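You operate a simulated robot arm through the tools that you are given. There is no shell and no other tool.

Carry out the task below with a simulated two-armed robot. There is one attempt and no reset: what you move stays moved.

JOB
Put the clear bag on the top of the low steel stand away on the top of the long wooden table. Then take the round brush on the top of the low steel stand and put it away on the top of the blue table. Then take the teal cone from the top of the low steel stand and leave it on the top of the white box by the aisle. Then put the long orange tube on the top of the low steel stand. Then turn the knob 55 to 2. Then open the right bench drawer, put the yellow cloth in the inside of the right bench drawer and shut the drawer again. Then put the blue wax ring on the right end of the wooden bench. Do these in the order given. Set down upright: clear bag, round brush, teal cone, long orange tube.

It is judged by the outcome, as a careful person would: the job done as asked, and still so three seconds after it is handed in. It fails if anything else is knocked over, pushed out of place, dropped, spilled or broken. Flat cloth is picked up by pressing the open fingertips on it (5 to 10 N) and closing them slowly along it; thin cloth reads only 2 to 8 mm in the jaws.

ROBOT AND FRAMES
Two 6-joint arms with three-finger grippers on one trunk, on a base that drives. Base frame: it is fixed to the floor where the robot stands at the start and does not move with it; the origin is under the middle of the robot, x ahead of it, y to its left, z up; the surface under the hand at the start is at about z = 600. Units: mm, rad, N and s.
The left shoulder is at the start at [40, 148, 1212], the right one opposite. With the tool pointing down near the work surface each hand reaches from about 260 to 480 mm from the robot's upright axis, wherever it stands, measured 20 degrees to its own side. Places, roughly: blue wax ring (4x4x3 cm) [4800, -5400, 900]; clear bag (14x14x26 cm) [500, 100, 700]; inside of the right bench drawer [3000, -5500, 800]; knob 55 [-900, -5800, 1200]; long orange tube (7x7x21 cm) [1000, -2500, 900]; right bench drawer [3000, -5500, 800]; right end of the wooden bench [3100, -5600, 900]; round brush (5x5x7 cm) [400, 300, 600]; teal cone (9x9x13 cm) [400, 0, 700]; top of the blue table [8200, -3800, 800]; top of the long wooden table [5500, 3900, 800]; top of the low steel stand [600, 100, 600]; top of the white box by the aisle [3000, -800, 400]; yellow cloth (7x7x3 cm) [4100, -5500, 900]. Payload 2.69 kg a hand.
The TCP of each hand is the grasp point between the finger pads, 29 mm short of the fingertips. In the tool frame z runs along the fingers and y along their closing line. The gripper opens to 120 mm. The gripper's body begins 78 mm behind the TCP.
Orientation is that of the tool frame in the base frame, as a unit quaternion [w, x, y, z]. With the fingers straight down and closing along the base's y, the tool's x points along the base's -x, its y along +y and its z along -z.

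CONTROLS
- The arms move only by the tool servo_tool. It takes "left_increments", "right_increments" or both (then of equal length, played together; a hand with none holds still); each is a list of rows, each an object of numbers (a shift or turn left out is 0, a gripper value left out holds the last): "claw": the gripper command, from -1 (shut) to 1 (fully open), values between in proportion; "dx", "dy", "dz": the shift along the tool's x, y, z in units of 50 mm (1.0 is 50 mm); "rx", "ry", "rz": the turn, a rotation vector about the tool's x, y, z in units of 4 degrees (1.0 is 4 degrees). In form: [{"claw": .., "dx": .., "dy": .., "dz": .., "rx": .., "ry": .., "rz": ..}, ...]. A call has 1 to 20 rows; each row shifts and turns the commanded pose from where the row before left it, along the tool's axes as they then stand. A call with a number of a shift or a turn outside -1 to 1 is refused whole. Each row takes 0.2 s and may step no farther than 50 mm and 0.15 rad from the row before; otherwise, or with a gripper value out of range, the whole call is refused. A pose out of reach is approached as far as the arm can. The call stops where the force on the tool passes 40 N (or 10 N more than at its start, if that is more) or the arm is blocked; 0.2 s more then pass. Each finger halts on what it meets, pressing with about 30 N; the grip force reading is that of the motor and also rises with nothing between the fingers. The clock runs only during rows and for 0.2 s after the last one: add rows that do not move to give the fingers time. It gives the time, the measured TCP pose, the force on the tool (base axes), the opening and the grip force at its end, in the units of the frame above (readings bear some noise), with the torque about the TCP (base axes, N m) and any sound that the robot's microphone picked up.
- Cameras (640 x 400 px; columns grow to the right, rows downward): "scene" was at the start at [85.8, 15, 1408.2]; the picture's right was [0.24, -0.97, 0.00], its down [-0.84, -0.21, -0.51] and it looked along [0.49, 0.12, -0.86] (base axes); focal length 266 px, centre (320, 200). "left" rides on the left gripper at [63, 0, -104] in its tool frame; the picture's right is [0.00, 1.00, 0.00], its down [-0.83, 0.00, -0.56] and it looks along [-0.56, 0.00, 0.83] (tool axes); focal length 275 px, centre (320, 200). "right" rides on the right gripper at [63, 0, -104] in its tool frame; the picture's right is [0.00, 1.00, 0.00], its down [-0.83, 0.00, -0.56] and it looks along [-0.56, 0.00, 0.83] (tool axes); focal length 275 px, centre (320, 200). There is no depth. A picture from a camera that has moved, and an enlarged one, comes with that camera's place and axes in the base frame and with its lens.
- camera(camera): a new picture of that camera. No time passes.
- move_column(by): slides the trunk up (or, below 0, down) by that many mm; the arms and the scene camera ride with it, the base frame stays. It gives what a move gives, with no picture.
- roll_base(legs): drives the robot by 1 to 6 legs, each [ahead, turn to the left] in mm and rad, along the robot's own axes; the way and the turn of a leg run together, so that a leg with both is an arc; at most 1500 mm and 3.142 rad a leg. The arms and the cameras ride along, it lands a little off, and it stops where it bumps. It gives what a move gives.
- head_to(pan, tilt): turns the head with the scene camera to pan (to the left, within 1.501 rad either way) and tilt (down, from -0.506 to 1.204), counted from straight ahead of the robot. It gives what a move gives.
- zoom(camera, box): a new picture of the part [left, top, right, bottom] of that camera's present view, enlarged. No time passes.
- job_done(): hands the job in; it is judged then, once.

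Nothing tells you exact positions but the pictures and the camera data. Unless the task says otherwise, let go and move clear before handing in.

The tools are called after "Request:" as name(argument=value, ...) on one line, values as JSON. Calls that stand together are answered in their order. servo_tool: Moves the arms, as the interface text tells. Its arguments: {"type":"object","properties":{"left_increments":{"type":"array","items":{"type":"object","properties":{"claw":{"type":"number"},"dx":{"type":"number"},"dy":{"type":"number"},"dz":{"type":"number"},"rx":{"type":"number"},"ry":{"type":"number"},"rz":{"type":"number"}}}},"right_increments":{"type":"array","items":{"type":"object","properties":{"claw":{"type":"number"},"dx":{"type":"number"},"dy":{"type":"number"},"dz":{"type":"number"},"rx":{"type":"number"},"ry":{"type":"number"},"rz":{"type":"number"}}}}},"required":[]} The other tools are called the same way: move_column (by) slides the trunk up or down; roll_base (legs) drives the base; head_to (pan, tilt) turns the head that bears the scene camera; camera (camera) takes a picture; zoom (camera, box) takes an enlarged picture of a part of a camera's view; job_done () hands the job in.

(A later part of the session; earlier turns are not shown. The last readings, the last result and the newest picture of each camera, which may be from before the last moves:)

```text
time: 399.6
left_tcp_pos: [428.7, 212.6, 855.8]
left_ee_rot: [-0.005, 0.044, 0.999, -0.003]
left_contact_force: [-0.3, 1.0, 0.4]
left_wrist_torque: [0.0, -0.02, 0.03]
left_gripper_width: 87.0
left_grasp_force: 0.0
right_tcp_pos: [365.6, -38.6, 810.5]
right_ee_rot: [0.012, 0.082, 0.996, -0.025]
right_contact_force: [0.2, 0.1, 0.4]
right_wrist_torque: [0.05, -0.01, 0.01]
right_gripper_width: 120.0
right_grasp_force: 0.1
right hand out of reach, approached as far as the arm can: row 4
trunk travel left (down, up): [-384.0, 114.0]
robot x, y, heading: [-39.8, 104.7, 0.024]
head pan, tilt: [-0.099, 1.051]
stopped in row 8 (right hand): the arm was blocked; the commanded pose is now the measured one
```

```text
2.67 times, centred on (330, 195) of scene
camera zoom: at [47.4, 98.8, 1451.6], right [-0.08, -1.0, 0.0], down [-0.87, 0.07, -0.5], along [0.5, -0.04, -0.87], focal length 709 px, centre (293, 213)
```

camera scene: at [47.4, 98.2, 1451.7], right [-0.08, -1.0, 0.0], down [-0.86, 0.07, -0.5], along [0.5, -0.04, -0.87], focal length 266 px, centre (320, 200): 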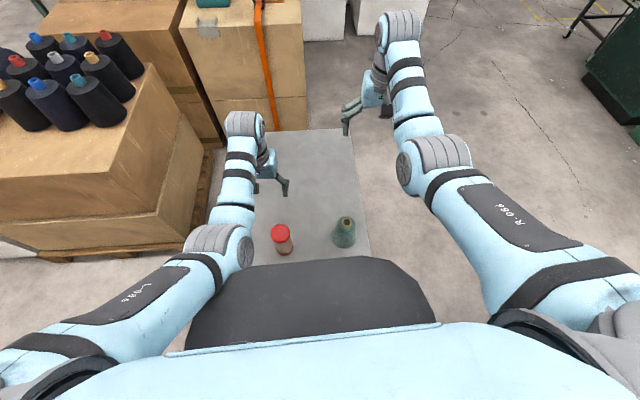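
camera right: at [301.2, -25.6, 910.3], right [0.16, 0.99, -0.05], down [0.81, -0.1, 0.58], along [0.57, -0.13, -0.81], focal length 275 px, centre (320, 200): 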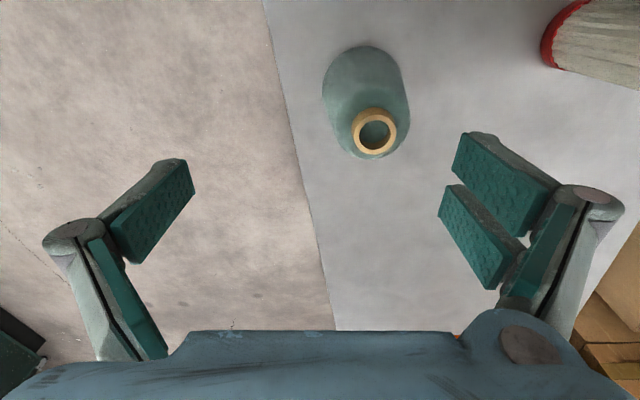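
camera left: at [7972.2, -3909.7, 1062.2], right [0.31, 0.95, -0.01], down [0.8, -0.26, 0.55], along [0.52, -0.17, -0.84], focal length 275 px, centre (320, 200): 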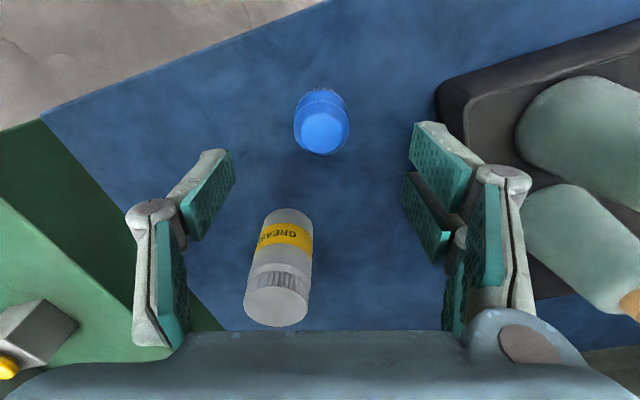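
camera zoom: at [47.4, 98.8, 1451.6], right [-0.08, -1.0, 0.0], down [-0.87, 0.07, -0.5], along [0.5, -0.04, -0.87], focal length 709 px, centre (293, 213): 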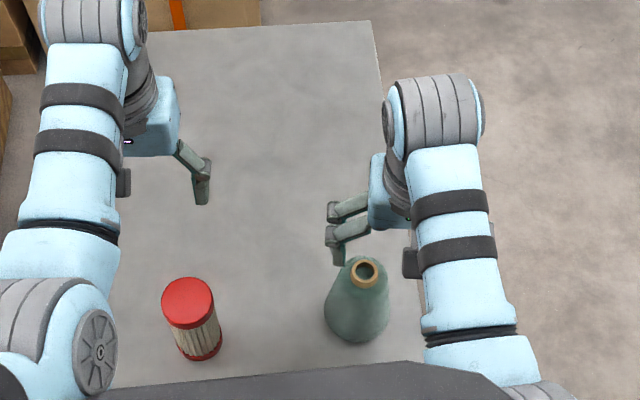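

The right arm also has an inward limit. I'll turn the base slightly left so the cone lies further to the right side, and straighten the hand.

Request:
servo_tool(right_increments=[{"dy": -0.6}, {"rx": -0.4, "ry": 0.28}, {"rx": -0.35}, {"dx": 0}])

Request:
roll_base(legs=[[0, 0.16]])

Request:
camera(camera="right")

```text
time: 400.6
left_tcp_pos: [430.5, 211.7, 857.0]
left_ee_rot: [-0.004, 0.043, 0.999, -0.002]
left_contact_force: [-0.6, -0.1, 0.5]
left_wrist_torque: [0.03, -0.04, -0.01]
left_gripper_width: 87.0
left_grasp_force: 0.0
right_tcp_pos: [359.2, -67.0, 810.7]
right_ee_rot: [0.004, 0.082, 0.997, 0.005]
right_contact_force: [-0.1, 0.3, 0.2]
right_wrist_torque: [-0.01, 0.05, 0.04]
right_gripper_width: 119.8
right_grasp_force: 0.0
trunk travel left (down, up): [-384.0, 114.0]
robot x, y, heading: [-38.5, 105.4, 0.024]
head pan, tilt: [-0.099, 1.051]
```

```text
time: 401.7
left_tcp_pos: [407.4, 285.3, 857.4]
left_ee_rot: [-0.005, -0.037, 0.999, -0.002]
left_contact_force: [0.2, 1.0, -0.3]
left_wrist_torque: [-0.05, -0.03, 0.02]
left_gripper_width: 87.1
left_grasp_force: 0.2
right_tcp_pos: [383.0, -1.0, 809.8]
right_ee_rot: [0.004, 0.001, 1.0, 0.005]
right_contact_force: [0.5, -0.1, 0.5]
right_wrist_torque: [-0.03, -0.01, -0.02]
right_gripper_width: 120.0
right_grasp_force: 0.1
trunk travel left (down, up): [-384.0, 114.0]
robot x, y, heading: [-39.4, 103.6, 0.179]
head pan, tilt: [-0.099, 1.051]
```

```text
taken
camera right: at [317.9, -3.5, 913.2], right [0.0, 1.0, 0.01], down [0.83, 0.0, 0.56], along [0.56, 0.01, -0.83], focal length 275 px, centre (320, 200)
```

right: 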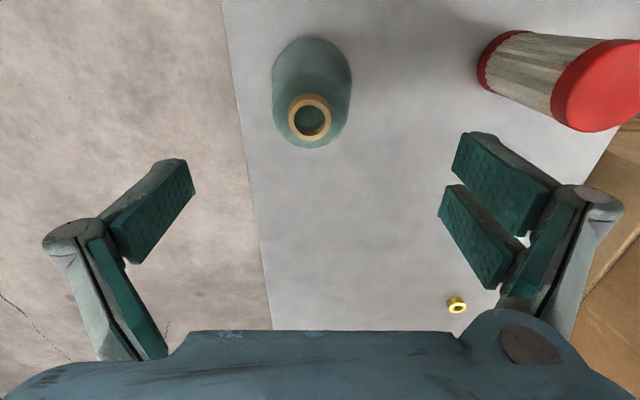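

The cone sits at about (377, -9). Aligning and descending around it.

Request:
servo_tool(right_increments=[{"dx": 0.12, "dy": -0.16}, {"dz": 0.5}, {"dz": 0.6}, {"dz": 0.5}, {"dx": 0}])

Request:
camera(camera="right")

```text
time: 402.9
left_tcp_pos: [407.4, 285.8, 856.6]
left_ee_rot: [-0.004, -0.037, 0.999, -0.003]
left_contact_force: [0.6, 0.3, 1.1]
left_wrist_torque: [-0.02, -0.03, -0.03]
left_gripper_width: 86.9
left_grasp_force: 0.0
right_tcp_pos: [375.5, -6.3, 729.9]
right_ee_rot: [0.003, 0.001, 1.0, 0.006]
right_contact_force: [1.0, -0.1, -0.1]
right_wrist_torque: [-0.03, -0.02, 0.01]
right_gripper_width: 119.9
right_grasp_force: 0.1
trunk travel left (down, up): [-384.0, 114.0]
robot x, y, heading: [-41.2, 105.5, 0.184]
head pan, tilt: [-0.099, 1.051]
```

```text
taken
camera right: at [311.1, -9.6, 833.0], right [0.0, 1.0, 0.01], down [0.83, 0.0, 0.56], along [0.56, 0.01, -0.83], focal length 275 px, centre (320, 200)
```

right: 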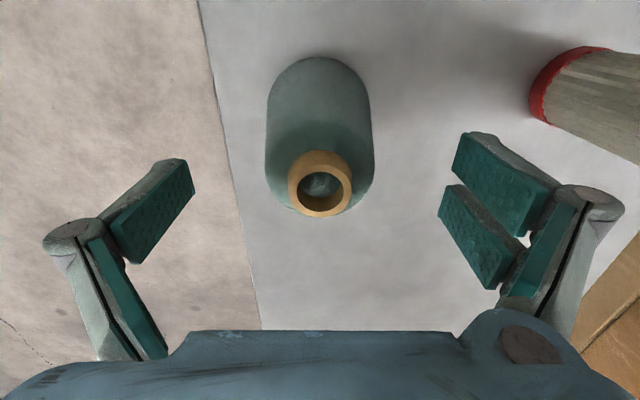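

Request:
servo_tool(right_increments=[{"dz": 0.6}, {"dz": 0.6}, {"dz": 0.4}, {"dx": 0}, {"claw": 0.7}, {"claw": 0.6}, {"claw": 0.5}, {"claw": 0.4}, {"claw": 0.2}, {"claw": 0}, {"claw": -0.5}, {"claw": -1}, {"claw": -1}])

Request:
camera(camera="right")

```text
time: 405.7
left_tcp_pos: [407.0, 286.2, 856.3]
left_ee_rot: [-0.004, -0.037, 0.999, -0.003]
left_contact_force: [-0.3, -0.2, -0.7]
left_wrist_torque: [-0.01, 0.03, -0.03]
left_gripper_width: 86.9
left_grasp_force: 0.1
right_tcp_pos: [375.6, -8.1, 652.6]
right_ee_rot: [0.004, 0.002, 1.0, 0.005]
right_contact_force: [0.5, 0.5, 2.5]
right_wrist_torque: [0.11, 0.03, -0.04]
right_gripper_width: 77.5
right_grasp_force: 30.4
trunk travel left (down, up): [-384.0, 114.0]
robot x, y, heading: [-34.3, 103.7, 0.182]
head pan, tilt: [-0.099, 1.051]
```

```text
taken
camera right: at [312.4, -9.8, 755.4], right [0.0, 1.0, 0.01], down [0.83, 0.0, 0.56], along [0.56, 0.01, -0.83], focal length 275 px, centre (320, 200)
```

right: 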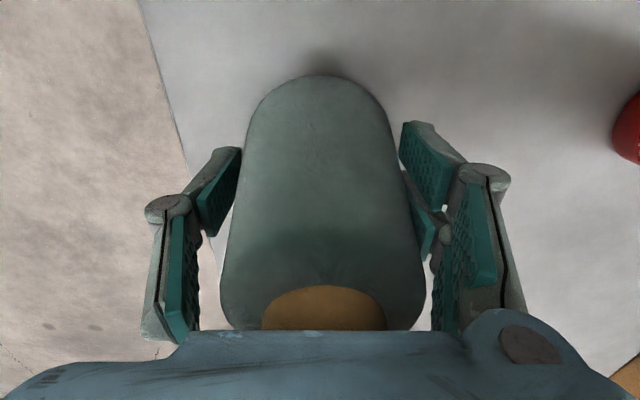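

Gripped at 77.5 mm. Lifting gently.

Request:
servo_tool(right_increments=[{"dz": -0.1}, {"dz": -0.3}, {"dz": -0.6}, {"dz": -0.7}, {"dz": -0.7}, {"dz": 0}])

Request:
camera(camera="right")

Request:
move_column(by=100)

Request:
zoom(camera="scene", box=[240, 120, 420, 270])

```text
time: 407.1
left_tcp_pos: [407.0, 285.5, 855.5]
left_ee_rot: [-0.004, -0.036, 0.999, -0.003]
left_contact_force: [0.0, 0.3, -0.3]
left_wrist_torque: [0.02, -0.02, 0.0]
left_gripper_width: 87.0
left_grasp_force: 0.1
right_tcp_pos: [378.0, -6.8, 773.1]
right_ee_rot: [0.003, 0.002, 1.0, 0.005]
right_contact_force: [-0.1, -0.1, -2.4]
right_wrist_torque: [0.03, 0.02, -0.02]
right_gripper_width: 77.2
right_grasp_force: 29.8
trunk travel left (down, up): [-384.0, 114.0]
robot x, y, heading: [-37.0, 104.6, 0.182]
head pan, tilt: [-0.099, 1.051]
```

```text
taken
camera right: at [313.8, -8.9, 875.2], right [0.0, 1.0, 0.01], down [0.83, 0.0, 0.56], along [0.56, 0.01, -0.83], focal length 275 px, centre (320, 200)
```

right: 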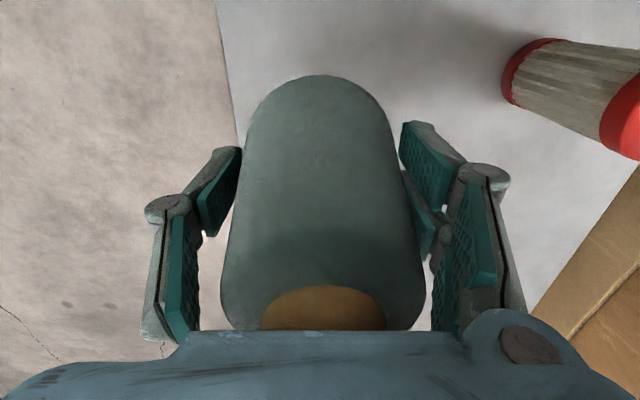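

```text
time: 408.4
left_tcp_pos: [405.8, 286.7, 957.0]
left_ee_rot: [-0.004, -0.036, 0.999, -0.002]
left_contact_force: [-0.4, -0.3, 0.1]
left_wrist_torque: [-0.01, 0.02, 0.02]
left_gripper_width: 87.2
left_grasp_force: 0.0
right_tcp_pos: [377.9, -5.7, 873.6]
right_ee_rot: [0.003, 0.002, 1.0, 0.006]
right_contact_force: [-0.4, 0.4, -1.8]
right_wrist_torque: [0.04, 0.02, -0.01]
right_gripper_width: 77.4
right_grasp_force: 30.0
trunk travel left (down, up): [-484.0, 14.0]
robot x, y, heading: [-39.6, 102.5, 0.184]
head pan, tilt: [-0.099, 1.051]
```

```text
2.67 times, centred on (330, 195) of scene
camera zoom: at [47.3, 111.9, 1552.5], right [0.08, -1.0, 0.0], down [-0.86, -0.07, -0.5], along [0.49, 0.04, -0.87], focal length 709 px, centre (293, 213)
```

zoom: 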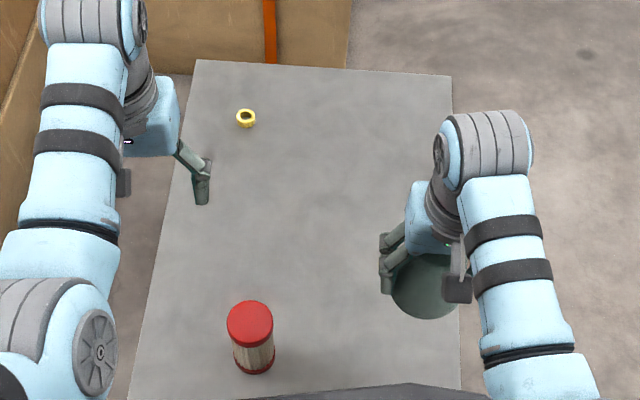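

The cone is lifted safely. Backing off and heading for the white box via the aisle.

Request:
roll_base(legs=[[-120, 0], [0, -1.755], [460, 0]])

Request:
roll_base(legs=[[0, 0.5], [626, 0], [0, 0.8]])

```text
time: 416.4
left_tcp_pos: [-129.5, -856.1, 958.0]
left_ee_rot: [-0.004, 0.769, 0.639, 0.001]
left_contact_force: [-0.8, 0.6, 0.9]
left_wrist_torque: [-0.03, 0.03, 0.04]
left_gripper_width: 86.9
left_grasp_force: 0.0
right_tcp_pos: [-404.8, -754.5, 873.4]
right_ee_rot: [0.006, 0.793, 0.609, 0.0]
right_contact_force: [-0.2, 0.3, -1.5]
right_wrist_torque: [-0.02, -0.01, 0.02]
right_gripper_width: 77.0
right_grasp_force: 29.9
trunk travel left (down, up): [-484.0, 14.0]
robot x, y, heading: [-186.5, -381.5, -1.652]
head pan, tilt: [-0.099, 1.051]
```

```text
time: 423.4
left_tcp_pos: [547.7, -987.4, 956.1]
left_ee_rot: [-0.005, 0.209, 0.978, -0.002]
left_contact_force: [-0.3, 0.1, -0.5]
left_wrist_torque: [0.02, 0.05, 0.02]
left_gripper_width: 87.2
left_grasp_force: 0.2
right_tcp_pos: [383.1, -1230.5, 872.4]
right_ee_rot: [0.005, 0.247, 0.969, 0.003]
right_contact_force: [-0.1, -0.4, -0.9]
right_wrist_torque: [0.04, 0.0, 0.04]
right_gripper_width: 76.9
right_grasp_force: 29.9
trunk travel left (down, up): [-484.0, 14.0]
robot x, y, heading: [70.1, -938.0, -0.312]
head pan, tilt: [-0.099, 1.051]
```

Request:
roll_base(legs=[[0, 0.055], [1230, 0], [1150, 0], [0, 0.3]])

Request:
head_to(pan=0.5, tilt=0.5)

Request:
camera(camera="scene")

```text
time: 436.6
left_tcp_pos: [2872.0, -1386.3, 957.6]
left_ee_rot: [-0.004, 0.022, 1.0, -0.002]
left_contact_force: [0.6, 0.3, -0.1]
left_wrist_torque: [-0.03, 0.01, -0.01]
left_gripper_width: 86.7
left_grasp_force: 0.0
right_tcp_pos: [2808.1, -1673.4, 872.3]
right_ee_rot: [0.004, 0.06, 0.998, 0.006]
right_contact_force: [-0.3, 0.8, -1.6]
right_wrist_torque: [0.01, 0.0, -0.04]
right_gripper_width: 77.0
right_grasp_force: 30.2
trunk travel left (down, up): [-484.0, 14.0]
robot x, y, heading: [2407.5, -1513.8, 0.066]
head pan, tilt: [-0.099, 1.051]
```

```text
time: 437.6
left_tcp_pos: [2870.9, -1385.8, 957.3]
left_ee_rot: [-0.005, 0.022, 1.0, -0.004]
left_contact_force: [-0.2, 0.6, 0.7]
left_wrist_torque: [-0.01, -0.02, 0.0]
left_gripper_width: 86.9
left_grasp_force: 0.0
right_tcp_pos: [2808.3, -1673.2, 872.9]
right_ee_rot: [0.004, 0.061, 0.998, 0.005]
right_contact_force: [0.1, 0.1, -2.4]
right_wrist_torque: [0.01, 0.01, -0.02]
right_gripper_width: 77.0
right_grasp_force: 29.4
trunk travel left (down, up): [-484.0, 14.0]
robot x, y, heading: [2406.9, -1515.2, 0.066]
head pan, tilt: [0.499, 0.499]
```

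```text
taken
camera scene: at [2504.4, -1465.8, 1596.6], right [0.53, -0.85, 0.0], down [-0.41, -0.26, -0.88], along [0.74, 0.47, -0.48], focal length 266 px, centre (320, 200)
```

scene: 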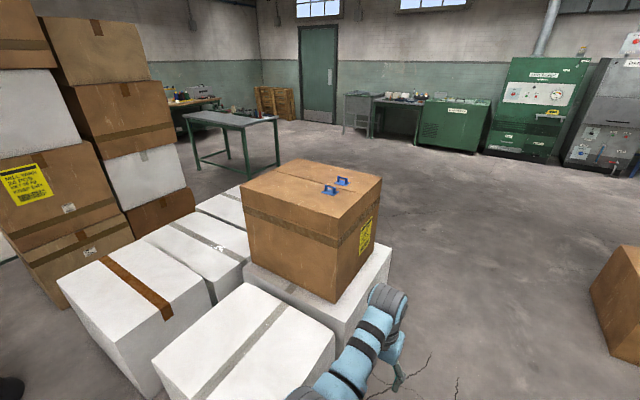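

The white box top spans about x 2690–3220, y -1105 to -469, and its front is clear. I'll stand in the aisle facing it and set the cone at about (2950, -985).

Request:
roll_base(legs=[[360, 0], [0, 1.505]])

Request:
head_to(pan=-0.2, tilt=0.95)

Request:
camera(camera="scene")

Request:
camera(camera="right")

```text
time: 443.7
left_tcp_pos: [2654.0, -1023.9, 957.1]
left_ee_rot: [-0.001, -0.682, 0.732, -0.006]
left_contact_force: [-0.7, 0.6, 0.4]
left_wrist_torque: [0.03, -0.01, -0.03]
left_gripper_width: 86.9
left_grasp_force: 0.1
right_tcp_pos: [2939.3, -1094.2, 872.2]
right_ee_rot: [-0.001, -0.653, 0.757, 0.006]
right_contact_force: [0.6, 1.1, -1.6]
right_wrist_torque: [-0.04, -0.02, -0.02]
right_gripper_width: 76.6
right_grasp_force: 29.8
trunk travel left (down, up): [-484.0, 14.0]
robot x, y, heading: [2766.4, -1491.8, 1.604]
head pan, tilt: [0.499, 0.499]
```

```text
time: 444.8
left_tcp_pos: [2654.6, -1024.8, 957.5]
left_ee_rot: [-0.001, -0.681, 0.732, -0.006]
left_contact_force: [0.3, -0.4, 1.3]
left_wrist_torque: [-0.03, 0.02, 0.0]
left_gripper_width: 87.0
left_grasp_force: 0.0
right_tcp_pos: [2938.9, -1093.9, 872.7]
right_ee_rot: [-0.001, -0.653, 0.758, 0.006]
right_contact_force: [-0.1, -0.2, -2.2]
right_wrist_torque: [-0.01, 0.0, -0.02]
right_gripper_width: 76.5
right_grasp_force: 30.0
trunk travel left (down, up): [-484.0, 14.0]
robot x, y, heading: [2770.9, -1489.4, 1.604]
head pan, tilt: [-0.201, 0.949]
```

```text
taken
camera scene: at [2780.4, -1400.1, 1559.3], right [0.99, -0.16, 0.0], down [-0.13, -0.8, -0.58], along [0.09, 0.57, -0.81], focal length 266 px, centre (320, 200)
```

scene: 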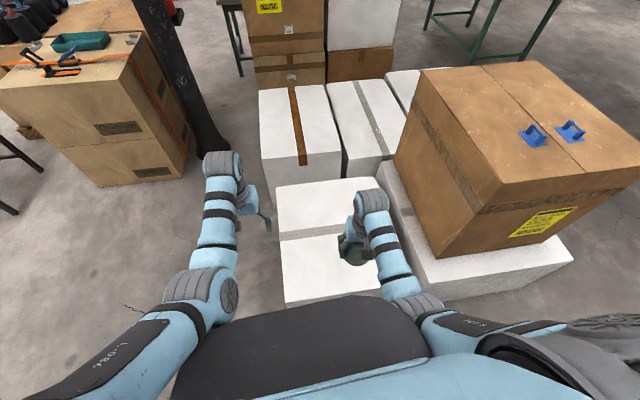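

```text
taken
camera right: at [2930.4, -1158.9, 975.5], right [-0.99, 0.14, 0.01], down [0.12, 0.82, 0.56], along [0.07, 0.56, -0.83], focal length 275 px, centre (320, 200)
```

right: 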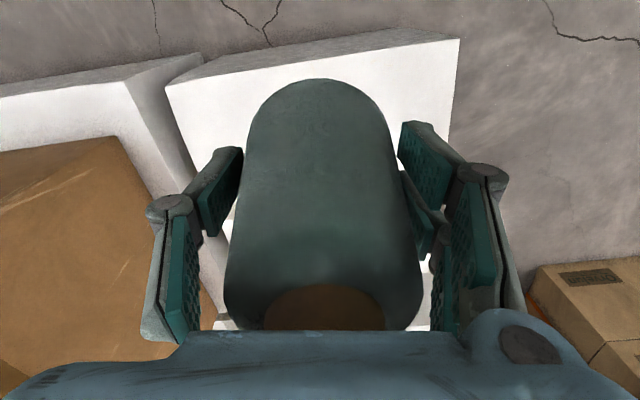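

Request:
roll_base(legs=[[30, 0]])

Request:
servo_tool(right_increments=[{"dx": -0.6}, {"dx": -0.6}, {"dx": -0.5}, {"dx": -0.3}, {"dx": 0}])

Request:
move_column(by=-380)

Request:
camera(camera="scene")

Request:
camera(camera="right")

```text
time: 445.6
left_tcp_pos: [2653.1, -998.6, 959.7]
left_ee_rot: [0.001, -0.681, 0.732, -0.003]
left_contact_force: [1.0, -1.0, 0.8]
left_wrist_torque: [0.11, 0.03, 0.01]
left_gripper_width: 86.8
left_grasp_force: 0.1
right_tcp_pos: [2937.2, -1068.7, 876.6]
right_ee_rot: [0.002, -0.652, 0.758, 0.009]
right_contact_force: [-0.2, -1.2, -1.1]
right_wrist_torque: [0.09, -0.01, 0.0]
right_gripper_width: 76.6
right_grasp_force: 30.1
trunk travel left (down, up): [-484.0, 14.0]
robot x, y, heading: [2767.1, -1456.9, 1.605]
head pan, tilt: [-0.201, 0.949]
```

```text
time: 446.8
left_tcp_pos: [2652.5, -993.8, 957.5]
left_ee_rot: [-0.001, -0.681, 0.732, -0.006]
left_contact_force: [0.3, 0.4, -0.1]
left_wrist_torque: [-0.02, -0.03, -0.04]
left_gripper_width: 87.2
left_grasp_force: 0.0
right_tcp_pos: [2951.1, -965.7, 873.3]
right_ee_rot: [-0.001, -0.653, 0.757, 0.006]
right_contact_force: [-0.2, 0.6, -1.4]
right_wrist_torque: [-0.05, 0.01, 0.0]
right_gripper_width: 76.4
right_grasp_force: 29.6
trunk travel left (down, up): [-484.0, 14.0]
robot x, y, heading: [2766.5, -1462.7, 1.607]
head pan, tilt: [-0.201, 0.949]
```

```text
time: 450.5
left_tcp_pos: [2653.6, -993.7, 575.5]
left_ee_rot: [-0.001, -0.682, 0.731, -0.004]
left_contact_force: [0.3, -0.5, -0.3]
left_wrist_torque: [-0.01, -0.02, 0.01]
left_gripper_width: 86.8
left_grasp_force: 0.0
right_tcp_pos: [2951.2, -966.9, 492.0]
right_ee_rot: [-0.001, -0.653, 0.757, 0.007]
right_contact_force: [-0.8, -0.2, -1.7]
right_wrist_torque: [0.0, 0.0, 0.03]
right_gripper_width: 76.6
right_grasp_force: 29.9
trunk travel left (down, up): [-104.0, 394.0]
robot x, y, heading: [2771.3, -1459.4, 1.605]
head pan, tilt: [-0.201, 0.949]
```

```text
taken
camera scene: at [2779.4, -1370.2, 1178.7], right [0.99, -0.16, 0.0], down [-0.13, -0.8, -0.58], along [0.1, 0.57, -0.81], focal length 266 px, centre (320, 200)
```

scene: 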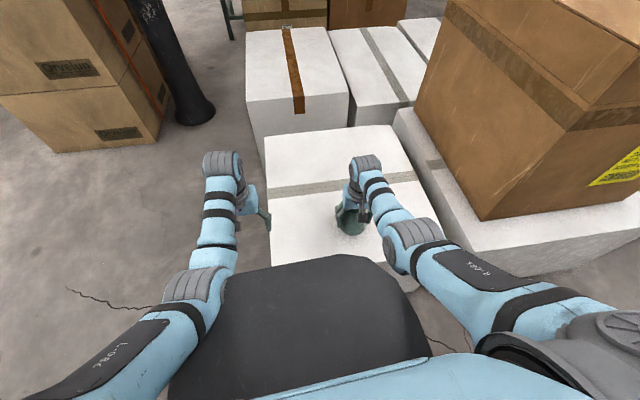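

```text
taken
camera right: at [2942.4, -1031.0, 594.7], right [-0.99, 0.14, 0.01], down [0.12, 0.82, 0.56], along [0.07, 0.56, -0.83], focal length 275 px, centre (320, 200)
```

right: 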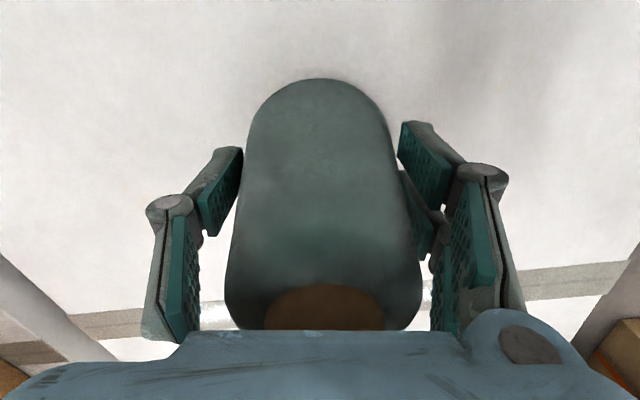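

Request:
servo_tool(right_increments=[{"dz": 0.25}, {"dz": 0.15}, {"dz": 0.1}, {"dz": 0}])

Request:
servo_tool(right_increments=[{"dz": 0.08}, {"dz": 0}])

```text
time: 451.5
left_tcp_pos: [2653.4, -996.2, 578.4]
left_ee_rot: [0.001, -0.681, 0.732, -0.004]
left_contact_force: [-0.4, 0.6, -0.4]
left_wrist_torque: [0.0, 0.02, 0.01]
left_gripper_width: 87.1
left_grasp_force: 0.1
right_tcp_pos: [2950.8, -965.8, 472.9]
right_ee_rot: [0.004, -0.653, 0.757, 0.009]
right_contact_force: [6.4, 3.2, 38.4]
right_wrist_torque: [0.24, -0.38, 0.04]
right_gripper_width: 77.4
right_grasp_force: 29.7
trunk travel left (down, up): [-104.0, 394.0]
robot x, y, heading: [2763.3, -1462.8, 1.608]
head pan, tilt: [-0.201, 0.949]
```

```text
time: 451.9
left_tcp_pos: [2652.1, -995.6, 579.0]
left_ee_rot: [0.002, -0.682, 0.732, -0.004]
left_contact_force: [-0.5, 0.1, 0.2]
left_wrist_torque: [0.04, 0.0, -0.03]
left_gripper_width: 87.3
left_grasp_force: 0.2
right_tcp_pos: [2950.3, -966.2, 470.3]
right_ee_rot: [0.002, -0.652, 0.758, 0.008]
right_contact_force: [-1.9, -11.9, 27.5]
right_wrist_torque: [-0.43, -0.3, -0.11]
right_gripper_width: 77.8
right_grasp_force: 29.9
trunk travel left (down, up): [-104.0, 394.0]
robot x, y, heading: [2767.9, -1461.5, 1.604]
head pan, tilt: [-0.201, 0.949]
stopped in row 1 (right hand): the force on the tool passed its limit at 53 N (the readings are from after the stop); the commanded pose is now the measured one
```

Touched down; the box top is at about z = 420. I'll ease the pressure and release slowly.

Request:
servo_tool(right_increments=[{"dz": -0.04}, {"dz": 0}])

Request:
servo_tool(right_increments=[{"claw": 0.3}, {"claw": 0.35}, {"claw": 0.4}, {"claw": 0.5}, {"claw": 0.65}, {"claw": 0.8}, {"claw": 1}, {"claw": 1}, {"claw": 1}])

Request:
camera(camera="right")

```text
time: 452.5
left_tcp_pos: [2653.6, -996.1, 577.3]
left_ee_rot: [0.001, -0.681, 0.732, -0.004]
left_contact_force: [-0.2, -1.0, 0.2]
left_wrist_torque: [-0.03, -0.02, -0.01]
left_gripper_width: 87.1
left_grasp_force: 0.0
right_tcp_pos: [2951.0, -967.5, 469.4]
right_ee_rot: [0.001, -0.653, 0.758, 0.009]
right_contact_force: [0.0, -10.0, 18.4]
right_wrist_torque: [-0.25, -0.23, -0.16]
right_gripper_width: 77.9
right_grasp_force: 30.3
trunk travel left (down, up): [-104.0, 394.0]
robot x, y, heading: [2769.2, -1462.5, 1.611]
head pan, tilt: [-0.201, 0.949]
```

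```text
time: 454.5
left_tcp_pos: [2651.6, -994.9, 578.3]
left_ee_rot: [0.0, -0.681, 0.732, -0.005]
left_contact_force: [-0.8, 0.1, 0.6]
left_wrist_torque: [0.02, 0.0, -0.01]
left_gripper_width: 87.0
left_grasp_force: 0.1
right_tcp_pos: [2950.3, -965.5, 469.6]
right_ee_rot: [0.001, -0.652, 0.758, 0.009]
right_contact_force: [-1.2, -4.2, 19.2]
right_wrist_torque: [0.17, -0.12, -0.01]
right_gripper_width: 120.1
right_grasp_force: 0.1
trunk travel left (down, up): [-104.0, 394.0]
robot x, y, heading: [2766.8, -1462.2, 1.603]
head pan, tilt: [-0.201, 0.949]
```

```text
taken
camera right: at [2942.6, -1031.6, 571.8], right [-0.99, 0.14, 0.01], down [0.12, 0.81, 0.57], along [0.07, 0.56, -0.82], focal length 275 px, centre (320, 200)
```

right: 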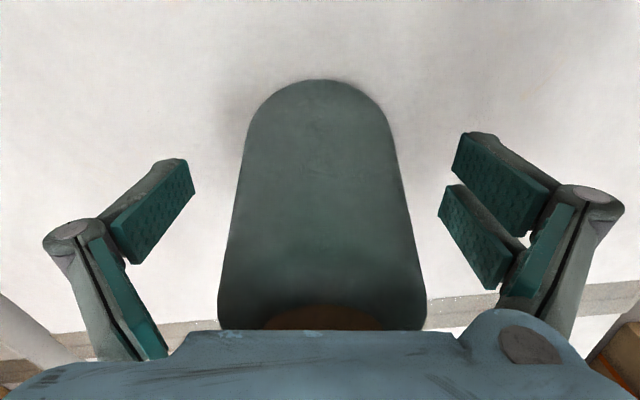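

The cone is free (the palm just touches its top). Rising straight up.

Request:
servo_tool(right_increments=[{"dz": -0.1}, {"dz": -0.2}, {"dz": -0.3}, {"dz": 0}])

Request:
move_column(by=250)

Request:
camera(camera="scene")

Request:
camera(camera="right")

```text
time: 455.5
left_tcp_pos: [2652.9, -994.6, 576.1]
left_ee_rot: [0.0, -0.681, 0.732, -0.006]
left_contact_force: [-0.2, -0.3, -0.6]
left_wrist_torque: [0.0, 0.0, -0.03]
left_gripper_width: 87.0
left_grasp_force: 0.0
right_tcp_pos: [2951.7, -966.3, 498.2]
right_ee_rot: [0.001, -0.653, 0.758, 0.008]
right_contact_force: [0.8, -0.3, 0.2]
right_wrist_torque: [0.02, -0.02, -0.02]
right_gripper_width: 120.1
right_grasp_force: 0.0
trunk travel left (down, up): [-104.0, 394.0]
robot x, y, heading: [2770.4, -1458.7, 1.612]
head pan, tilt: [-0.201, 0.949]
```

```text
time: 458.1
left_tcp_pos: [2653.0, -994.1, 825.3]
left_ee_rot: [-0.001, -0.681, 0.732, -0.006]
left_contact_force: [0.8, -0.4, 0.2]
left_wrist_torque: [-0.01, -0.03, -0.01]
left_gripper_width: 87.1
left_grasp_force: 0.1
right_tcp_pos: [2952.8, -966.7, 747.3]
right_ee_rot: [0.0, -0.653, 0.757, 0.007]
right_contact_force: [0.9, 0.2, 0.0]
right_wrist_torque: [0.02, -0.03, 0.01]
right_gripper_width: 120.1
right_grasp_force: 0.1
trunk travel left (down, up): [-354.0, 144.0]
robot x, y, heading: [2769.4, -1463.4, 1.611]
head pan, tilt: [-0.201, 0.949]
```

```text
taken
camera scene: at [2779.3, -1370.1, 1428.5], right [0.99, -0.16, 0.0], down [-0.13, -0.8, -0.58], along [0.1, 0.57, -0.81], focal length 266 px, centre (320, 200)
```

scene: 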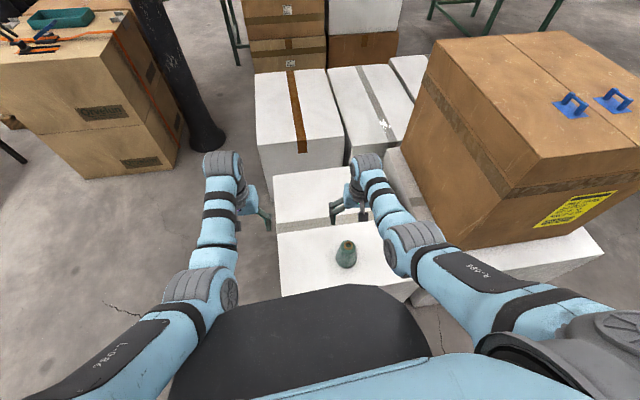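

```text
taken
camera right: at [2944.0, -1031.9, 850.0], right [-0.99, 0.14, 0.01], down [0.12, 0.82, 0.56], along [0.07, 0.56, -0.83], focal length 275 px, centre (320, 200)
```

right: 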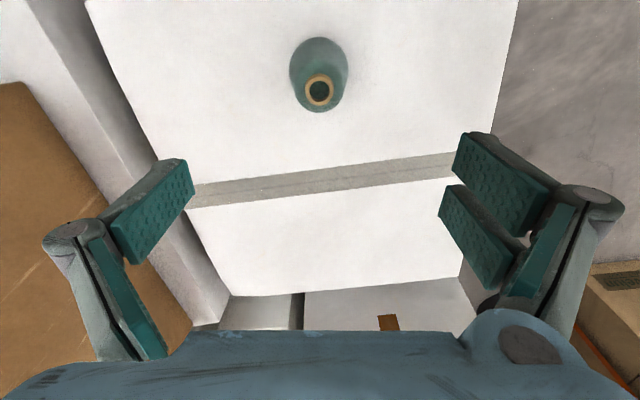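

The cone is upright on the white box. Next is the orange tube on the green cabinet, so I'll raise the trunk, turn west and drive there.

Request:
move_column(by=140)

Request:
roll_base(legs=[[0, 1.53], [900, 0], [870, 0]])

Request:
head_to(pan=1.3, tilt=0.45)

Request:
camera(camera="scene")

```text
time: 459.8
left_tcp_pos: [2653.2, -993.0, 967.5]
left_ee_rot: [-0.001, -0.682, 0.731, -0.005]
left_contact_force: [1.2, 0.4, -1.1]
left_wrist_torque: [0.01, 0.01, 0.0]
left_gripper_width: 87.1
left_grasp_force: 0.1
right_tcp_pos: [2951.8, -967.4, 888.1]
right_ee_rot: [0.0, -0.653, 0.757, 0.008]
right_contact_force: [0.9, -0.4, -0.3]
right_wrist_torque: [0.01, -0.01, -0.02]
right_gripper_width: 120.0
right_grasp_force: 0.0
trunk travel left (down, up): [-494.0, 4.0]
robot x, y, heading: [2769.7, -1462.5, 1.611]
head pan, tilt: [-0.201, 0.949]
```

```text
time: 472.4
left_tcp_pos: [529.7, -1560.4, 966.5]
left_ee_rot: [-0.003, 0.999, -0.05, 0.003]
left_contact_force: [0.0, 0.4, -0.7]
left_wrist_torque: [0.0, 0.02, 0.0]
left_gripper_width: 87.1
left_grasp_force: 0.0
right_tcp_pos: [510.7, -1261.5, 889.0]
right_ee_rot: [0.005, 0.996, -0.088, -0.007]
right_contact_force: [0.6, 0.1, -0.7]
right_wrist_torque: [0.01, 0.04, 0.0]
right_gripper_width: 119.9
right_grasp_force: 0.0
trunk travel left (down, up): [-494.0, 4.0]
robot x, y, heading: [995.7, -1460.8, -3.132]
head pan, tilt: [-0.201, 0.949]
```

```text
time: 474.0
left_tcp_pos: [529.0, -1559.8, 966.1]
left_ee_rot: [-0.004, 0.999, -0.05, 0.004]
left_contact_force: [0.2, 0.7, 0.2]
left_wrist_torque: [-0.01, -0.01, -0.02]
left_gripper_width: 87.1
left_grasp_force: 0.1
right_tcp_pos: [510.4, -1260.7, 887.0]
right_ee_rot: [0.005, 0.996, -0.088, -0.005]
right_contact_force: [-0.2, 0.1, -0.8]
right_wrist_torque: [-0.01, 0.01, -0.04]
right_gripper_width: 119.9
right_grasp_force: 0.0
trunk travel left (down, up): [-494.0, 4.0]
robot x, y, heading: [999.3, -1460.4, -3.129]
head pan, tilt: [1.3, 0.45]
```

```text
taken
camera scene: at [954.4, -1549.1, 1610.7], right [-0.97, 0.26, 0.0], down [0.11, 0.42, -0.9], along [-0.23, -0.87, -0.44], focal length 266 px, centre (320, 200)
```

scene: 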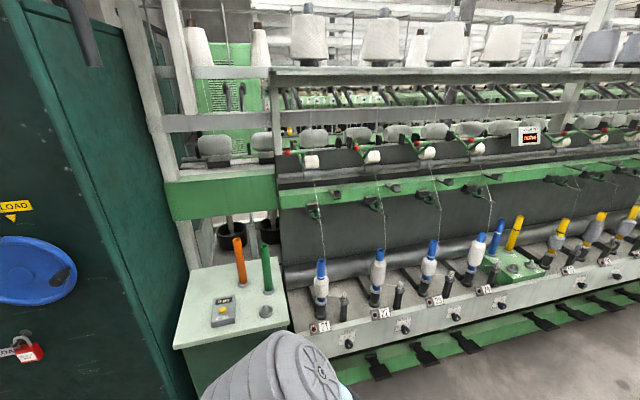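

Request:
zoom(camera="scene", box=[160, 200, 340, 370])

```text
2.35 times, centred on (250, 285) of scene
camera zoom: at [954.4, -1549.1, 1610.7], right [-0.97, 0.26, 0.0], down [0.11, 0.42, -0.9], along [-0.23, -0.87, -0.44], focal length 625 px, centre (485, 0)
```

zoom: 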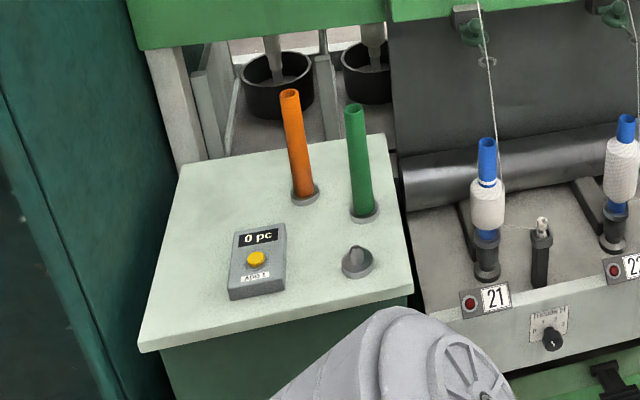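

The tube stands at about (1037, -2358) on the green cabinet (top near z = 890, front edge y ≈ -2142), next to yarn spools I must avoid. I'll use the left hand and first swing the right hand out to the side so it stays clear of the spinning frame.

Request:
servo_tool(right_increments=[{"dx": 0.487, "dy": -0.827}, {"dx": 0.487, "dy": -0.827}, {"dx": 0.487, "dy": -0.827}, {"dx": 0.487, "dy": -0.827}, {"dx": 0.487, "dy": -0.827}, {"dx": 0.487, "dy": -0.827}, {"dx": 0.487, "dy": -0.827}, {"dx": 0.487, "dy": -0.827}, {"dx": 0.487, "dy": -0.827}, {"dx": 0.487, "dy": -0.827}, {"dx": 0.487, "dy": -0.827}])

Request:
head_to(pan=-0.5, tilt=0.8)

Request:
camera(camera="scene")

```text
time: 476.4
left_tcp_pos: [529.3, -1560.5, 966.5]
left_ee_rot: [-0.003, 0.999, -0.049, 0.004]
left_contact_force: [-0.1, 0.0, -0.2]
left_wrist_torque: [-0.01, 0.02, -0.02]
left_gripper_width: 86.9
left_grasp_force: 0.1
right_tcp_pos: [854.1, -857.1, 880.8]
right_ee_rot: [0.005, 0.996, -0.088, -0.007]
right_contact_force: [0.2, 0.4, -0.1]
right_wrist_torque: [0.0, 0.02, -0.02]
right_gripper_width: 119.9
right_grasp_force: 0.0
trunk travel left (down, up): [-494.0, 4.0]
robot x, y, heading: [998.7, -1457.8, -3.134]
head pan, tilt: [1.3, 0.45]
```

```text
time: 478.2
left_tcp_pos: [527.3, -1560.4, 966.8]
left_ee_rot: [-0.004, 0.999, -0.049, 0.004]
left_contact_force: [-0.2, 0.4, -0.5]
left_wrist_torque: [-0.02, 0.01, 0.05]
left_gripper_width: 87.0
left_grasp_force: 0.0
right_tcp_pos: [853.1, -859.4, 881.9]
right_ee_rot: [0.005, 0.996, -0.087, -0.005]
right_contact_force: [-0.5, 0.2, 0.2]
right_wrist_torque: [-0.04, -0.02, 0.0]
right_gripper_width: 119.8
right_grasp_force: 0.0
trunk travel left (down, up): [-494.0, 4.0]
robot x, y, heading: [1000.1, -1454.7, -3.132]
head pan, tilt: [-0.499, 0.799]
```

```text
taken
camera scene: at [907.3, -1422.1, 1580.3], right [0.47, 0.88, 0.0], down [0.63, -0.34, -0.7], along [-0.62, 0.33, -0.72], focal length 266 px, centre (320, 200)
```

scene: 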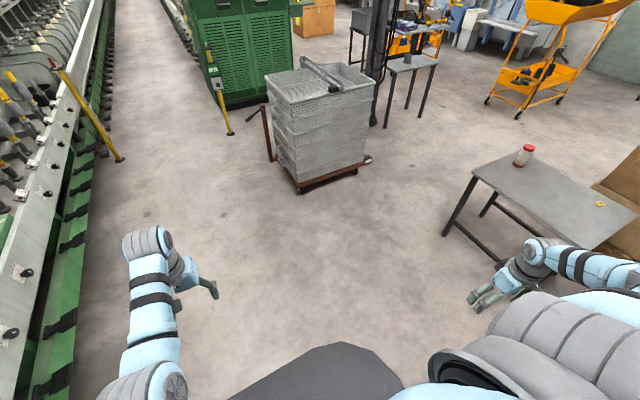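

The right arm is safely out to the side. Moving to face the cabinet, with the left hand raised above the tube's height.

Request:
roll_base(legs=[[113, 0], [0, 1.56]])

Request:
servo_tool(left_increments=[{"dx": -0.7}, {"dx": -0.7, "dz": -0.3}, {"dz": -0.9}, {"dz": -0.9}, {"dz": -0.9}, {"dz": 0}])

Request:
head_to(pan=0.15, tilt=0.55)

Request:
camera(camera="scene")

```text
time: 483.1
left_tcp_pos: [971.1, -1933.6, 966.4]
left_ee_rot: [-0.005, 0.752, 0.659, 0.001]
left_contact_force: [1.0, 0.0, 0.9]
left_wrist_torque: [-0.02, 0.0, -0.02]
left_gripper_width: 86.9
left_grasp_force: 0.0
right_tcp_pos: [280.5, -1584.5, 883.0]
right_ee_rot: [0.006, 0.777, 0.63, 0.0]
right_contact_force: [0.1, 1.0, 0.6]
right_wrist_torque: [0.0, -0.02, 0.01]
right_gripper_width: 119.9
right_grasp_force: 0.1
trunk travel left (down, up): [-494.0, 4.0]
robot x, y, heading: [880.2, -1460.4, -1.598]
head pan, tilt: [-0.499, 0.799]
```

```text
time: 484.5
left_tcp_pos: [960.4, -1997.8, 1118.7]
left_ee_rot: [-0.006, 0.753, 0.658, 0.0]
left_contact_force: [-0.1, 0.6, -0.2]
left_wrist_torque: [0.02, 0.0, -0.02]
left_gripper_width: 87.2
left_grasp_force: 0.1
left hand out of reach, approached as far as the arm can: row 2
right_tcp_pos: [279.4, -1584.2, 881.4]
right_ee_rot: [0.007, 0.777, 0.629, -0.001]
right_contact_force: [-0.8, -0.2, -0.3]
right_wrist_torque: [-0.03, 0.02, -0.01]
right_gripper_width: 120.0
right_grasp_force: 0.1
trunk travel left (down, up): [-494.0, 4.0]
robot x, y, heading: [889.1, -1460.0, -1.599]
head pan, tilt: [-0.499, 0.799]
```

```text
time: 485.6
left_tcp_pos: [960.5, -1997.5, 1118.5]
left_ee_rot: [-0.005, 0.753, 0.658, 0.001]
left_contact_force: [-0.8, 0.4, -0.3]
left_wrist_torque: [-0.02, 0.01, -0.02]
left_gripper_width: 87.1
left_grasp_force: 0.0
right_tcp_pos: [279.5, -1583.2, 882.5]
right_ee_rot: [0.008, 0.777, 0.629, -0.001]
right_contact_force: [0.5, 0.1, -0.7]
right_wrist_torque: [0.0, 0.02, 0.0]
right_gripper_width: 119.9
right_grasp_force: 0.1
trunk travel left (down, up): [-494.0, 4.0]
robot x, y, heading: [885.0, -1458.4, -1.599]
head pan, tilt: [0.15, 0.55]
```

```text
taken
camera scene: at [895.2, -1570.3, 1601.6], right [-0.99, -0.12, 0.0], down [-0.06, 0.52, -0.85], along [0.11, -0.85, -0.52], focal length 266 px, centre (320, 200)
```

scene: 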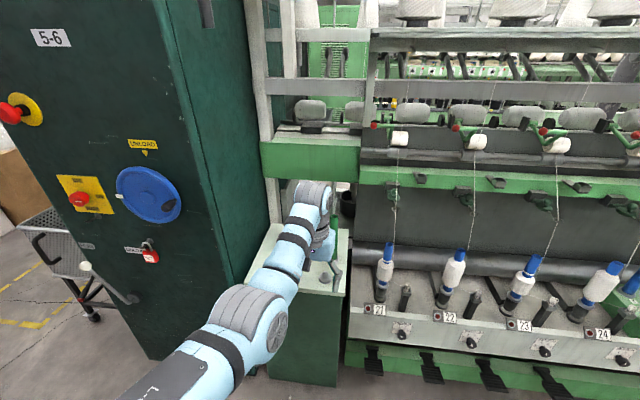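

A green frame bar sits behind the tubes at about z = 1200, so I'll tilt the left hand forward about 28°. That keeps the wrist back while still gripping the upright tube squarely, and I'll check with its camera.

Request:
servo_tool(left_increments=[{"ry": -1}, {"ry": -1}, {"ry": -1}, {"ry": -1}, {"ry": -1}, {"ry": -1}, {"ry": -1}, {"ry": 0}])

Request:
camera(camera="left")

```text
time: 487.4
left_tcp_pos: [969.3, -1998.0, 1119.9]
left_ee_rot: [0.159, 0.729, 0.641, -0.18]
left_contact_force: [-0.4, 0.1, 0.3]
left_wrist_torque: [0.02, -0.02, -0.01]
left_gripper_width: 87.2
left_grasp_force: 0.0
right_tcp_pos: [279.1, -1585.5, 881.8]
right_ee_rot: [0.007, 0.777, 0.629, -0.001]
right_contact_force: [0.3, 0.0, -0.8]
right_wrist_torque: [0.02, 0.02, -0.02]
right_gripper_width: 119.9
right_grasp_force: 0.1
trunk travel left (down, up): [-494.0, 4.0]
robot x, y, heading: [885.1, -1464.0, -1.596]
head pan, tilt: [0.15, 0.55]
```

```text
taken
camera left: at [982.2, -1895.1, 1183.5], right [0.99, -0.13, 0.0], down [-0.06, -0.47, 0.88], along [-0.11, -0.87, -0.48], focal length 275 px, centre (320, 200)
```

left: 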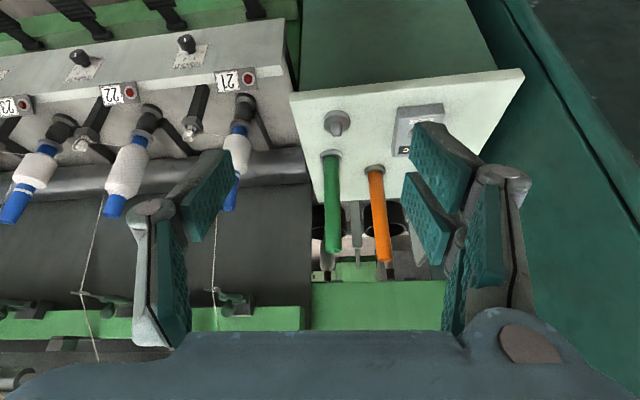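

Tubes seen: orange at about (1033, -2340), green at about (949, -2300). I'll shift the left hand 80 mm to the left, narrow the jaws to about 75 mm, and drive up closer while staying above the tube tops.

Request:
servo_tool(left_increments=[{"dy": 0.8, "claw": 0.25}, {"dy": 0.75, "claw": 0.25}, {"dy": 0, "claw": 0.25}])

Request:
roll_base(legs=[[180, 0]])

Request:
camera(camera="left")

Request:
camera(camera="scene")

```text
time: 488.2
left_tcp_pos: [1042.0, -2007.1, 1118.0]
left_ee_rot: [0.155, 0.731, 0.64, -0.181]
left_contact_force: [0.7, -0.6, 0.6]
left_wrist_torque: [-0.01, 0.01, -0.03]
left_gripper_width: 74.8
left_grasp_force: 0.1
right_tcp_pos: [278.6, -1582.8, 882.1]
right_ee_rot: [0.008, 0.777, 0.63, 0.0]
right_contact_force: [-0.1, 0.0, 0.4]
right_wrist_torque: [-0.02, -0.03, 0.0]
right_gripper_width: 120.1
right_grasp_force: 0.1
trunk travel left (down, up): [-494.0, 4.0]
robot x, y, heading: [883.0, -1462.4, -1.597]
head pan, tilt: [0.15, 0.55]
```

```text
time: 489.7
left_tcp_pos: [1037.6, -2181.7, 1120.6]
left_ee_rot: [0.156, 0.731, 0.639, -0.182]
left_contact_force: [-0.1, 0.8, -0.1]
left_wrist_torque: [-0.02, 0.02, -0.02]
left_gripper_width: 75.0
left_grasp_force: 0.0
right_tcp_pos: [275.4, -1759.4, 882.7]
right_ee_rot: [0.009, 0.778, 0.628, -0.002]
right_contact_force: [0.3, -0.2, -0.2]
right_wrist_torque: [-0.02, 0.0, 0.0]
right_gripper_width: 120.3
right_grasp_force: 0.0
trunk travel left (down, up): [-494.0, 4.0]
robot x, y, heading: [879.0, -1638.4, -1.598]
head pan, tilt: [0.15, 0.55]
```

```text
taken
camera left: at [1050.3, -2078.2, 1184.5], right [0.99, -0.14, 0.0], down [-0.06, -0.47, 0.88], along [-0.12, -0.87, -0.48], focal length 275 px, centre (320, 200)
```

left: 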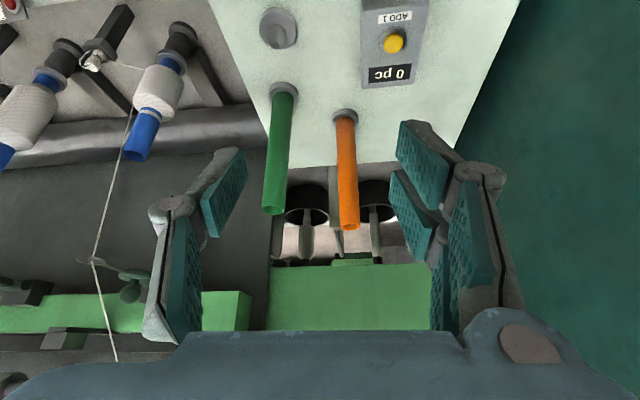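

```text
taken
camera scene: at [890.7, -1743.0, 1602.1], right [-0.99, -0.12, 0.0], down [-0.06, 0.52, -0.85], along [0.11, -0.85, -0.52], focal length 266 px, centre (320, 200)
```

scene: 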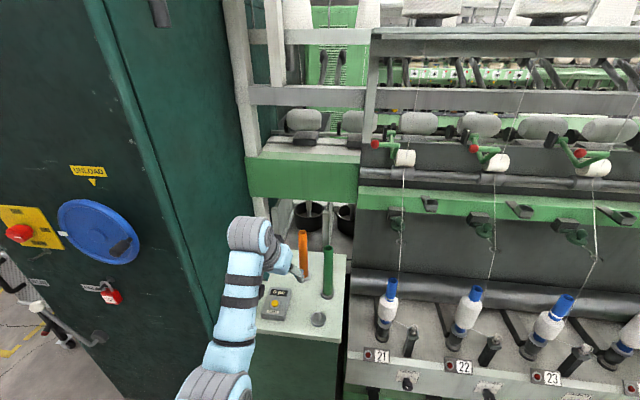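

Re-triangulating from two views puts the cabinet top near z = 795 and the orange tube at about (1043, -2475) with its top near z = 1012. Driving closer, still above it.

Request:
roll_base(legs=[[150, 0.02]])

Request:
camera(camera="left")

Request:
camera(camera="scene")

```text
time: 491.1
left_tcp_pos: [1043.6, -2329.7, 1121.1]
left_ee_rot: [0.157, 0.725, 0.645, -0.181]
left_contact_force: [0.1, -0.2, -0.6]
left_wrist_torque: [-0.03, 0.02, -0.04]
left_gripper_width: 74.9
left_grasp_force: 0.1
right_tcp_pos: [275.1, -1920.0, 881.9]
right_ee_rot: [0.009, 0.772, 0.636, -0.002]
right_contact_force: [-0.4, 0.2, 0.5]
right_wrist_torque: [0.01, -0.01, -0.01]
right_gripper_width: 119.8
right_grasp_force: 0.1
trunk travel left (down, up): [-494.0, 4.0]
robot x, y, heading: [877.0, -1788.6, -1.583]
head pan, tilt: [0.15, 0.55]
```

```text
taken
camera left: at [1054.9, -2226.1, 1184.5], right [0.99, -0.12, 0.0], down [-0.05, -0.47, 0.88], along [-0.11, -0.87, -0.48], focal length 275 px, centre (320, 200)
```

left: 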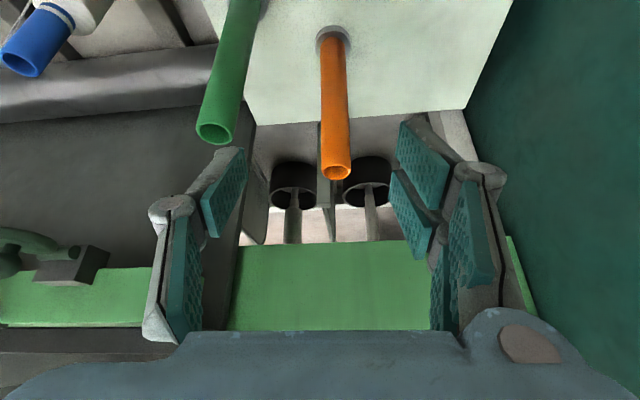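

```text
taken
camera scene: at [889.9, -1893.5, 1602.1], right [-0.99, -0.14, 0.0], down [-0.07, 0.51, -0.85], along [0.12, -0.85, -0.52], focal length 266 px, centre (320, 200)
```

scene: 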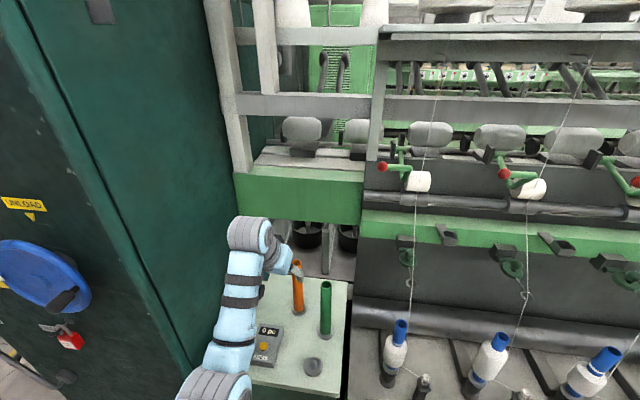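

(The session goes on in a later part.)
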